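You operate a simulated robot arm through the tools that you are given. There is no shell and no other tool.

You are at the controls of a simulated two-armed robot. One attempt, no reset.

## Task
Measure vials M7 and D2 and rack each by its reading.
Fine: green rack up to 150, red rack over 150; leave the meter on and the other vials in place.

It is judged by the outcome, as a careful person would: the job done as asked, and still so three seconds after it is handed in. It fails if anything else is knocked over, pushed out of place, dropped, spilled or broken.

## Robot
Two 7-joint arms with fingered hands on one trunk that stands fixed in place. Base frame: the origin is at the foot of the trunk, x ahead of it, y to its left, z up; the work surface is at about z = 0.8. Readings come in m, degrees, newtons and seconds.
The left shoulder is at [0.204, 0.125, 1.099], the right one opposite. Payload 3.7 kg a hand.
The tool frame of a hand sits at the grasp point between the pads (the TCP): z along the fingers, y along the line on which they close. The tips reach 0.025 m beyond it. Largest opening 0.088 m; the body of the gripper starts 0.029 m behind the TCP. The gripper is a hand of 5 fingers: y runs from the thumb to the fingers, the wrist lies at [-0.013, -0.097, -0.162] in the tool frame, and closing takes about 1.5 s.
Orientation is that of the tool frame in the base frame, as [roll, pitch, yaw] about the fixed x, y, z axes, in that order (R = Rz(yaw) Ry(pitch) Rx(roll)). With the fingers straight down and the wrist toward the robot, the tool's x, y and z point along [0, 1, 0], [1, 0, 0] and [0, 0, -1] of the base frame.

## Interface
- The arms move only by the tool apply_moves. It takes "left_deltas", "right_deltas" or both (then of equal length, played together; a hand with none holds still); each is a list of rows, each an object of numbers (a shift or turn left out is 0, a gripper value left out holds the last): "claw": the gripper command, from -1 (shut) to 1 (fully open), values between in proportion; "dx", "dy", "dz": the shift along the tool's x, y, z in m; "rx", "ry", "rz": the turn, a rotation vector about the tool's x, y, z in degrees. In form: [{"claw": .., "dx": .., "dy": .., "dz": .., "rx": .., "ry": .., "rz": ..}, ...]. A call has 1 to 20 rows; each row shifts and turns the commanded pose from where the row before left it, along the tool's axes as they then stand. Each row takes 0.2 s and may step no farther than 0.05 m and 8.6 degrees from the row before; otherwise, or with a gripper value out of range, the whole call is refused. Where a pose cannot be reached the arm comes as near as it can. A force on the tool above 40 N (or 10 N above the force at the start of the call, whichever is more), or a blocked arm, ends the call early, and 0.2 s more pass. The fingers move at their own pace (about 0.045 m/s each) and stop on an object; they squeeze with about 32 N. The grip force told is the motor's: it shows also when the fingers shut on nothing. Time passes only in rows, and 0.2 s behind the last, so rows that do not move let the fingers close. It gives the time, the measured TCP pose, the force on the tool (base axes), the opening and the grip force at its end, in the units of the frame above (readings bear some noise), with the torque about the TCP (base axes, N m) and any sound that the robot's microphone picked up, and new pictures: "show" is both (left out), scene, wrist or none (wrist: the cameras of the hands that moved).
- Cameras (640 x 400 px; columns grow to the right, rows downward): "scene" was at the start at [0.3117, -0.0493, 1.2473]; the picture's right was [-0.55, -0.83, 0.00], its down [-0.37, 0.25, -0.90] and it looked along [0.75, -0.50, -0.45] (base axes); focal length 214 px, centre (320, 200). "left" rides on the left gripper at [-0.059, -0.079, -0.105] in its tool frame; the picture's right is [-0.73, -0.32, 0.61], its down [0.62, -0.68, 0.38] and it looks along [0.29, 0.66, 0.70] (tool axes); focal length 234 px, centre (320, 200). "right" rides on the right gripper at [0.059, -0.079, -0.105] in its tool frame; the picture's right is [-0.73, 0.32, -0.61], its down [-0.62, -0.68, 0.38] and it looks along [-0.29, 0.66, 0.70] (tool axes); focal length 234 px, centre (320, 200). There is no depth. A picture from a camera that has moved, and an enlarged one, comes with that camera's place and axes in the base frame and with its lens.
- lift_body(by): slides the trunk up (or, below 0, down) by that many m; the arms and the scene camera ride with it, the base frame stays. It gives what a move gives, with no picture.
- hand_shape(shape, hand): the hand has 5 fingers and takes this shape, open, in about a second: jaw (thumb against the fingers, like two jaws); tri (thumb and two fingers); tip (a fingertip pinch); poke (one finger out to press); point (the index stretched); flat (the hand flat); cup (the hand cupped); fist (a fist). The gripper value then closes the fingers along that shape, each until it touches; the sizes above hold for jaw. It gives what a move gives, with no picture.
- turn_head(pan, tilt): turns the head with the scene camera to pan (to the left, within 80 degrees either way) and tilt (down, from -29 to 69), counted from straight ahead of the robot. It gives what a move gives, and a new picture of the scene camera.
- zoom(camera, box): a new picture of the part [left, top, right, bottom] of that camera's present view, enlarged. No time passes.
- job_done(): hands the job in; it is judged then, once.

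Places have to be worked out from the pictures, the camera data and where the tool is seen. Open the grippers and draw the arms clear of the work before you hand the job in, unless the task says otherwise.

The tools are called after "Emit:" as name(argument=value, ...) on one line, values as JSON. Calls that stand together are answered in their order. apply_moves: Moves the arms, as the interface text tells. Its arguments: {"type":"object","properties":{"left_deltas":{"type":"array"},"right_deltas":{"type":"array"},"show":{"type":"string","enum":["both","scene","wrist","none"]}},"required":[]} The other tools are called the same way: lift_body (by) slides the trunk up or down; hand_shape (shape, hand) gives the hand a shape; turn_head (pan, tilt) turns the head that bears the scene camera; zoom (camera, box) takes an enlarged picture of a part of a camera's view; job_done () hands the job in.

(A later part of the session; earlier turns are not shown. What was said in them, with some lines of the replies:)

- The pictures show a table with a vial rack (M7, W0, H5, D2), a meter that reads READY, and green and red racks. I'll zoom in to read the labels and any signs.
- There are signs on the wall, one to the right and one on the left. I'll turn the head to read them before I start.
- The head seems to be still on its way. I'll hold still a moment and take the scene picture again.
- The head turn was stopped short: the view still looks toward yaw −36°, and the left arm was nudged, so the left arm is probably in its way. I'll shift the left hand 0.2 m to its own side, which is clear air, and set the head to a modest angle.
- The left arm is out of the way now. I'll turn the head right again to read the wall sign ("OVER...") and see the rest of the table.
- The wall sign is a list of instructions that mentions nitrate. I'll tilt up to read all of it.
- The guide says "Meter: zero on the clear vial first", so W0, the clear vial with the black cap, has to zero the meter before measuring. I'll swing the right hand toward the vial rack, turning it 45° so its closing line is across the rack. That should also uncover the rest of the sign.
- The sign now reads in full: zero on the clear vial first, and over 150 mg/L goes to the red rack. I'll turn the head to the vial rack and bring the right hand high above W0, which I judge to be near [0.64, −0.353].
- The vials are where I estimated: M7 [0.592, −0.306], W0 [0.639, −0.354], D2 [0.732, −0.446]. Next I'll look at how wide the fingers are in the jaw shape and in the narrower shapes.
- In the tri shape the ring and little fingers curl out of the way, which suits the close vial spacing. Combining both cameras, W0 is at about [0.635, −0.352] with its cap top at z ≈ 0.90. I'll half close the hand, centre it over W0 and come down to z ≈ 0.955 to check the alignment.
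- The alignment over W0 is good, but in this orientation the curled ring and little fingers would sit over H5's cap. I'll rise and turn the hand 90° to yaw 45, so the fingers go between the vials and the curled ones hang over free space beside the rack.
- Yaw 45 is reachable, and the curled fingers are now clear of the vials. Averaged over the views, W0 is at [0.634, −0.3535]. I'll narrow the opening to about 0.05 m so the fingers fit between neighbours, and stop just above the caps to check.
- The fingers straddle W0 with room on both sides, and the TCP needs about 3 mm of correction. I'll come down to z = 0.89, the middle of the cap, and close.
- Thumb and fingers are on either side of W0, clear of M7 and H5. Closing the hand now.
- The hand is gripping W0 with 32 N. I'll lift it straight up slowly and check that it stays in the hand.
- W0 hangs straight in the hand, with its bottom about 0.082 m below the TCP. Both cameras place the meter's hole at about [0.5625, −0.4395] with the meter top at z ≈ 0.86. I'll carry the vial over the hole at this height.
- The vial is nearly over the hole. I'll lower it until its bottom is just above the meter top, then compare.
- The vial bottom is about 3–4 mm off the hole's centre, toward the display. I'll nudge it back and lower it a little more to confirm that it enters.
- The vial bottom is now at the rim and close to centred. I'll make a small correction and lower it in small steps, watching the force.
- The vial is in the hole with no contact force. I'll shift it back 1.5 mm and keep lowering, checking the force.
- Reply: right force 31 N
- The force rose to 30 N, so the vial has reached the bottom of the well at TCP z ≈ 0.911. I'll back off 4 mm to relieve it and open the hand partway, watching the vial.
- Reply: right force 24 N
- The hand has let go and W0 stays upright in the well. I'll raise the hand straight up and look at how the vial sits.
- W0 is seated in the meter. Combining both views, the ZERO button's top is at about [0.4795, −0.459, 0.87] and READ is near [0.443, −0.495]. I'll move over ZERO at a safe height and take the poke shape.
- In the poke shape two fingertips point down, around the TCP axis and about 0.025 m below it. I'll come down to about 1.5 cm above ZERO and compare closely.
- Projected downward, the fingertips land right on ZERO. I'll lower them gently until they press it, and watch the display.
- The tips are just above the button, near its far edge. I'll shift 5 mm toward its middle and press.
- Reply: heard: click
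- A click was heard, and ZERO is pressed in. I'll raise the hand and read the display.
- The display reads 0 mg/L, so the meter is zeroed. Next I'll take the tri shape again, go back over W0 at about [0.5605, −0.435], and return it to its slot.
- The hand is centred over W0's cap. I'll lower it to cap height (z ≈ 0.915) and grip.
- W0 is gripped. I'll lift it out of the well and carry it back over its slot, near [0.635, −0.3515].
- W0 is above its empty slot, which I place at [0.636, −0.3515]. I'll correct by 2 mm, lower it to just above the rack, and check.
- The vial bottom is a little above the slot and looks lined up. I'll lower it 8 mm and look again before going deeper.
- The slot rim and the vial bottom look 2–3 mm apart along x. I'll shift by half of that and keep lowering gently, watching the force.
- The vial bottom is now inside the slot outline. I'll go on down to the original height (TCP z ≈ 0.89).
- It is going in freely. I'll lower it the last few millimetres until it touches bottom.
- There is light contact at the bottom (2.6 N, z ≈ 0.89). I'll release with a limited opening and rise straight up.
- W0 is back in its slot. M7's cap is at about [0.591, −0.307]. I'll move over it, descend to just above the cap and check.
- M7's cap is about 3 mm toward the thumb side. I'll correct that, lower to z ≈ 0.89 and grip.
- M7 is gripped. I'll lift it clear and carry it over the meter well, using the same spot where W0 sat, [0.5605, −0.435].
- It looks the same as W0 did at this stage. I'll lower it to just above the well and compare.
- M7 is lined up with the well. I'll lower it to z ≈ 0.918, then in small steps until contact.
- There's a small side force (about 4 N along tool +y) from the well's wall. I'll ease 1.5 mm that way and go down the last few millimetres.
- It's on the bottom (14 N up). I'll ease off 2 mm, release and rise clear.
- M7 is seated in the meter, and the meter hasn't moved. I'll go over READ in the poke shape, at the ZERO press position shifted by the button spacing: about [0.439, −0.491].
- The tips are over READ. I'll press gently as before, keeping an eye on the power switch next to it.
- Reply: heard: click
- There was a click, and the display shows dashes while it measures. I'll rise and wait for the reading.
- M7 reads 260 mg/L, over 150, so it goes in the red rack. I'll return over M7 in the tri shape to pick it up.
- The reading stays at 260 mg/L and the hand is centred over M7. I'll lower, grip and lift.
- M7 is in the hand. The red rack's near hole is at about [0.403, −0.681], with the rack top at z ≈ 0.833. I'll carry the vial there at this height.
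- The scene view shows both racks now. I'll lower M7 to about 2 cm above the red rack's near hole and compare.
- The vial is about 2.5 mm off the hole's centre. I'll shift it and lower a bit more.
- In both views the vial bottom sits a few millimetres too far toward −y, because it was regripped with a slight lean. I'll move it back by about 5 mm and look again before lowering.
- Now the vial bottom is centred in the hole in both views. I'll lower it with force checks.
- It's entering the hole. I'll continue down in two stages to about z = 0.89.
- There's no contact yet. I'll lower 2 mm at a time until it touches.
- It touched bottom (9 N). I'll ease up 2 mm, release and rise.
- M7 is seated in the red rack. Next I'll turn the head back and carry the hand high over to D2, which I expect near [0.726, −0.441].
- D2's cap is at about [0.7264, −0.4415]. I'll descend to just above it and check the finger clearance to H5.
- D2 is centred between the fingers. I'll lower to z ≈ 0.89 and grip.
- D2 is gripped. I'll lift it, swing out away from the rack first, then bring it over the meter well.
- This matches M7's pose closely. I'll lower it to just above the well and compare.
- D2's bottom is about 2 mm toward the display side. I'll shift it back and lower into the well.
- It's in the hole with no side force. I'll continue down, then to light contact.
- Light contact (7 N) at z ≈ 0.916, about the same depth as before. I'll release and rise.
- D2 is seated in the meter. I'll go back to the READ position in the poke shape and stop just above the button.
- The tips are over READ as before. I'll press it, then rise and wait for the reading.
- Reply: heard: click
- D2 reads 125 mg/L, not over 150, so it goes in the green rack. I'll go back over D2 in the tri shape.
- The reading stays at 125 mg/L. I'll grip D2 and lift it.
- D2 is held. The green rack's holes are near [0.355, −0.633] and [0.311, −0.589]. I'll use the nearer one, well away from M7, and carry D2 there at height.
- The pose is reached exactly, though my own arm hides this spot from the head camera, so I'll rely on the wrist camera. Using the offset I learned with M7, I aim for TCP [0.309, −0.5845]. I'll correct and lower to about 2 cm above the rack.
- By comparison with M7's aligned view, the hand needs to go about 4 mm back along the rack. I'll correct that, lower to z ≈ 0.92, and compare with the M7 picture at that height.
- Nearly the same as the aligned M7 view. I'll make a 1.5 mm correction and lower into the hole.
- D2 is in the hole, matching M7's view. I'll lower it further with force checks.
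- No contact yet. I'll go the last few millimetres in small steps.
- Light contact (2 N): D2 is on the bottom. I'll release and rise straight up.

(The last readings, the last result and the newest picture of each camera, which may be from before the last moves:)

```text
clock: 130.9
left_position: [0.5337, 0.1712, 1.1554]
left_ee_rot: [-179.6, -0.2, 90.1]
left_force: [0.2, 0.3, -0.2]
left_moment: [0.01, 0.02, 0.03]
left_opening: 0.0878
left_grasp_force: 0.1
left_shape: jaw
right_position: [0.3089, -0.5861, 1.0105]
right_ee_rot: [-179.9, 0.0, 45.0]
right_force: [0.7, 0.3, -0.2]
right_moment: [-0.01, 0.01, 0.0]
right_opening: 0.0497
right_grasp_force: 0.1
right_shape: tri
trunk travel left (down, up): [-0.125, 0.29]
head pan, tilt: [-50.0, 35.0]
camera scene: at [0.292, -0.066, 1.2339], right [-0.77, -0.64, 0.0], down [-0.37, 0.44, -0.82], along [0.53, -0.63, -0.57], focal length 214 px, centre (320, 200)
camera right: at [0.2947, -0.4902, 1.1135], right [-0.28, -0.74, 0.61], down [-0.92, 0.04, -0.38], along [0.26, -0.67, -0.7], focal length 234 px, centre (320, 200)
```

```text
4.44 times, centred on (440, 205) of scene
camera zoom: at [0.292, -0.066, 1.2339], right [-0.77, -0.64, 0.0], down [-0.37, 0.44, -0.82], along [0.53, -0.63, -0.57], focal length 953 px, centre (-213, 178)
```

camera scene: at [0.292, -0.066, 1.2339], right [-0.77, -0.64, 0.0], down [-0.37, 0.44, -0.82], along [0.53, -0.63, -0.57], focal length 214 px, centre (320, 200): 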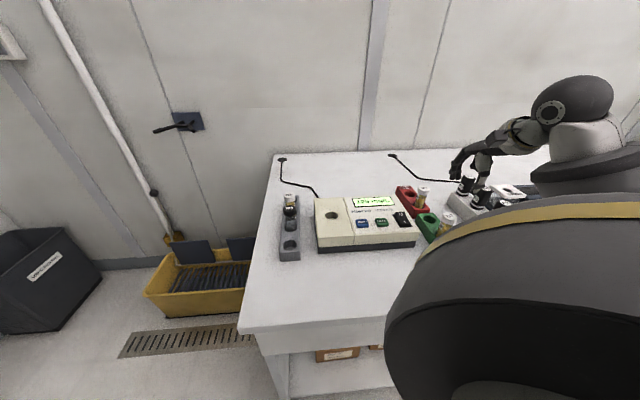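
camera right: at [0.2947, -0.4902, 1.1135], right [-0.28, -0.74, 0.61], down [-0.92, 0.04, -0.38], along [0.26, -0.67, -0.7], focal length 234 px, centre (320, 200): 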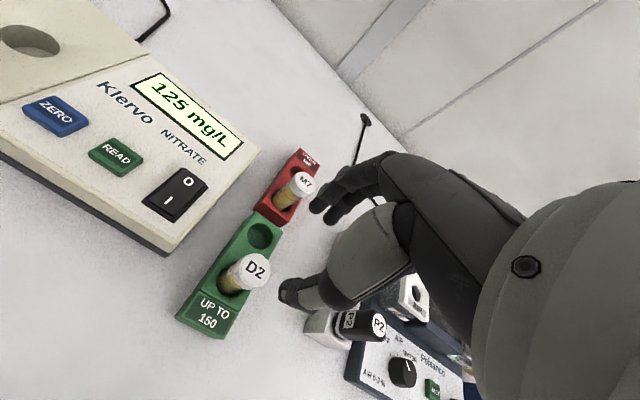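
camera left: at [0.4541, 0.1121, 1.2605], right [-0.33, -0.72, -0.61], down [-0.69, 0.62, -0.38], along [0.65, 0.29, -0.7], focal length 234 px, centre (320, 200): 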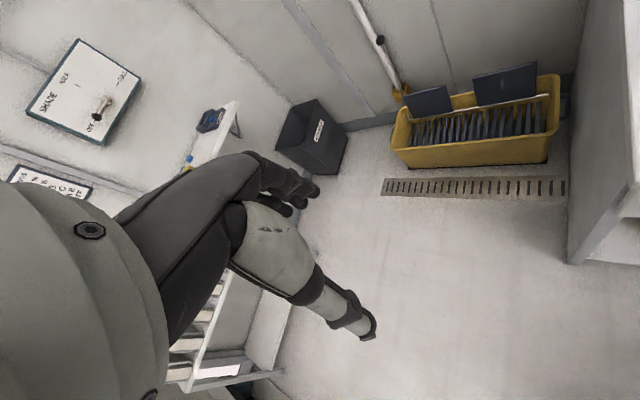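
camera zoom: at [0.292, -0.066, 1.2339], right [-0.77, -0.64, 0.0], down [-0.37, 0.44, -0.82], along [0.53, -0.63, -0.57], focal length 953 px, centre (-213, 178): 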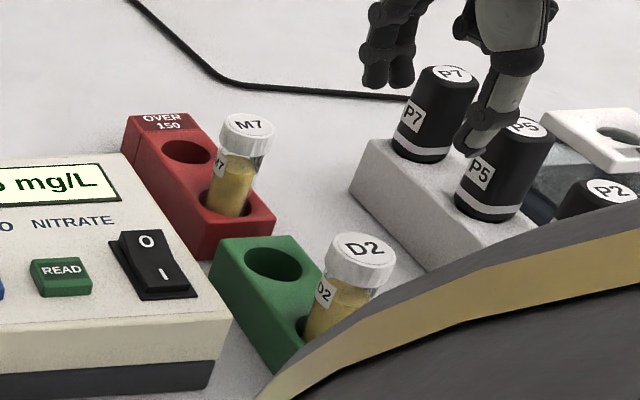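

Both vials sit in their racks: M7 in red, D2 in green. I'll raise the right hand, open it, and take it back to its starting place, clear of the work.

Emit:
apply_moves(right_deltas=[{"dz": -0.04}, {"dz": -0.045}, {"dz": -0.045}, {"dz": -0.045, "claw": 1}, {"dz": -0.04}, {"dx": 0.04, "dy": -0.008}, {"dx": 0.045, "dy": -0.008}, {"dx": 0.045, "dy": -0.008}, {"dx": 0.038, "dy": -0.006}, {"rz": -7.5}, {"rz": -7.5}, {"rz": -7.5}, {"rz": -7.5}, {"rz": -7.5}, {"rz": -7.5}, {}, {}], show="none")

Emit:
turn_head(pan=-40, tilt=42)

Emit:
zoom(camera="scene", box=[300, 110, 560, 270])

Emit:
zoom(camera="right", box=[100, 100, 420, 400])

```text
clock: 134.5
left_position: [0.532, 0.1702, 1.1537]
left_ee_rot: [-179.6, -0.2, 90.0]
left_force: [-0.2, -0.1, -0.3]
left_moment: [-0.03, 0.03, 0.02]
left_opening: 0.0876
left_grasp_force: 0.1
left_shape: jaw
right_position: [0.4046, -0.4641, 1.1757]
right_ee_rot: [-179.9, -0.1, 90.1]
right_force: [-0.1, 0.3, 0.1]
right_moment: [-0.01, -0.03, -0.02]
right_opening: 0.0877
right_grasp_force: 0.1
right_shape: tri
right hand out of reach, approached as far as the arm can: row 5, 6, 7, 8, 9
trunk travel left (down, up): [-0.125, 0.29]
head pan, tilt: [-50.0, 35.0]
```

```text
clock: 135.2
left_position: [0.5321, 0.1712, 1.1554]
left_ee_rot: [-179.7, -0.2, 90.1]
left_force: [0.2, 0.5, -0.4]
left_moment: [0.01, -0.01, -0.01]
left_opening: 0.0877
left_grasp_force: 0.1
left_shape: jaw
right_position: [0.404, -0.4639, 1.1754]
right_ee_rot: [180.0, 0.0, 90.0]
right_force: [-0.5, -0.1, -0.4]
right_moment: [0.04, -0.01, -0.02]
right_opening: 0.0876
right_grasp_force: 0.1
right_shape: tri
trunk travel left (down, up): [-0.125, 0.29]
head pan, tilt: [-40.0, 42.0]
camera scene: at [0.2994, -0.0523, 1.2235], right [-0.64, -0.77, 0.0], down [-0.51, 0.43, -0.74], along [0.57, -0.48, -0.67], focal length 214 px, centre (320, 200)
```

scene: 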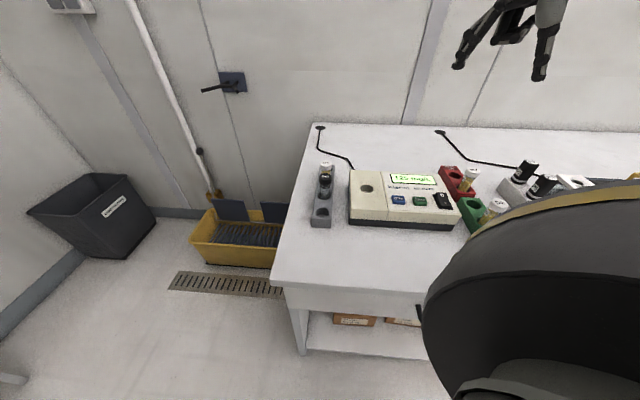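

```text
2.46 times, centred on (430, 190) of scene
camera zoom: at [0.2994, -0.0523, 1.2235], right [-0.64, -0.77, 0.0], down [-0.51, 0.43, -0.74], along [0.57, -0.48, -0.67], focal length 528 px, centre (49, 225)
```

zoom: 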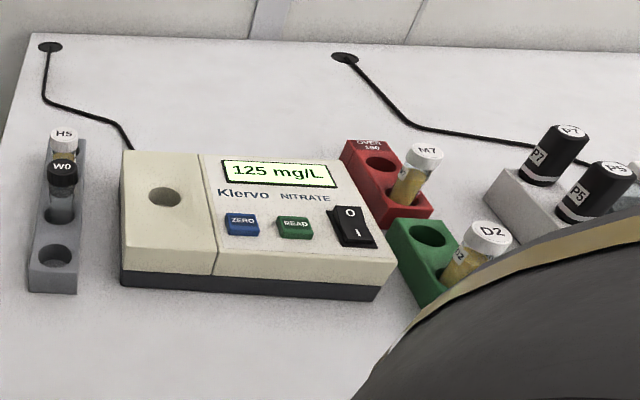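

```text
1.33 times, centred on (260, 250) of right
camera zoom: at [0.3258, -0.4068, 1.2798], right [0.32, -0.73, 0.61], down [-0.68, -0.62, -0.38], along [0.66, -0.29, -0.7], focal length 312 px, centre (400, 133)
```

zoom: 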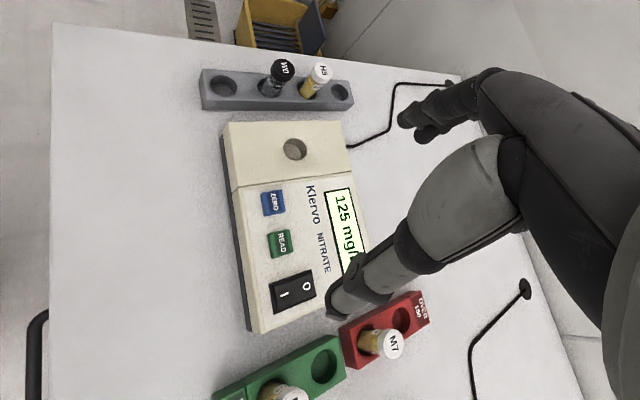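

Everything checks out in the last pictures:
- M7 (260 mg/L) is in the red rack.
- D2 (125 mg/L) is in the green rack.
- W0 and H5 are in their slots and the meter is still on.
- Both hands are open and clear.

I'm handing the job in.

Emit:
job_done()

```text
The job is handed in.
```

Both vials are measured and racked by their readings:

| Vial | Reading | Rack |
|---|---|---|
| M7 | 260 mg/L | Red (over 150) |
| D2 | 125 mg/L | Green (up to 150) |

The bench guide on the wall says to zero the meter on the clear vial first. I did that with W0 before measuring, then put it back in its slot.

H5 was not moved. The meter is still on, and nothing was knocked over or spilled. In the last pictures, M7 and D2 lean slightly in their rack holes, but both are fully seated.
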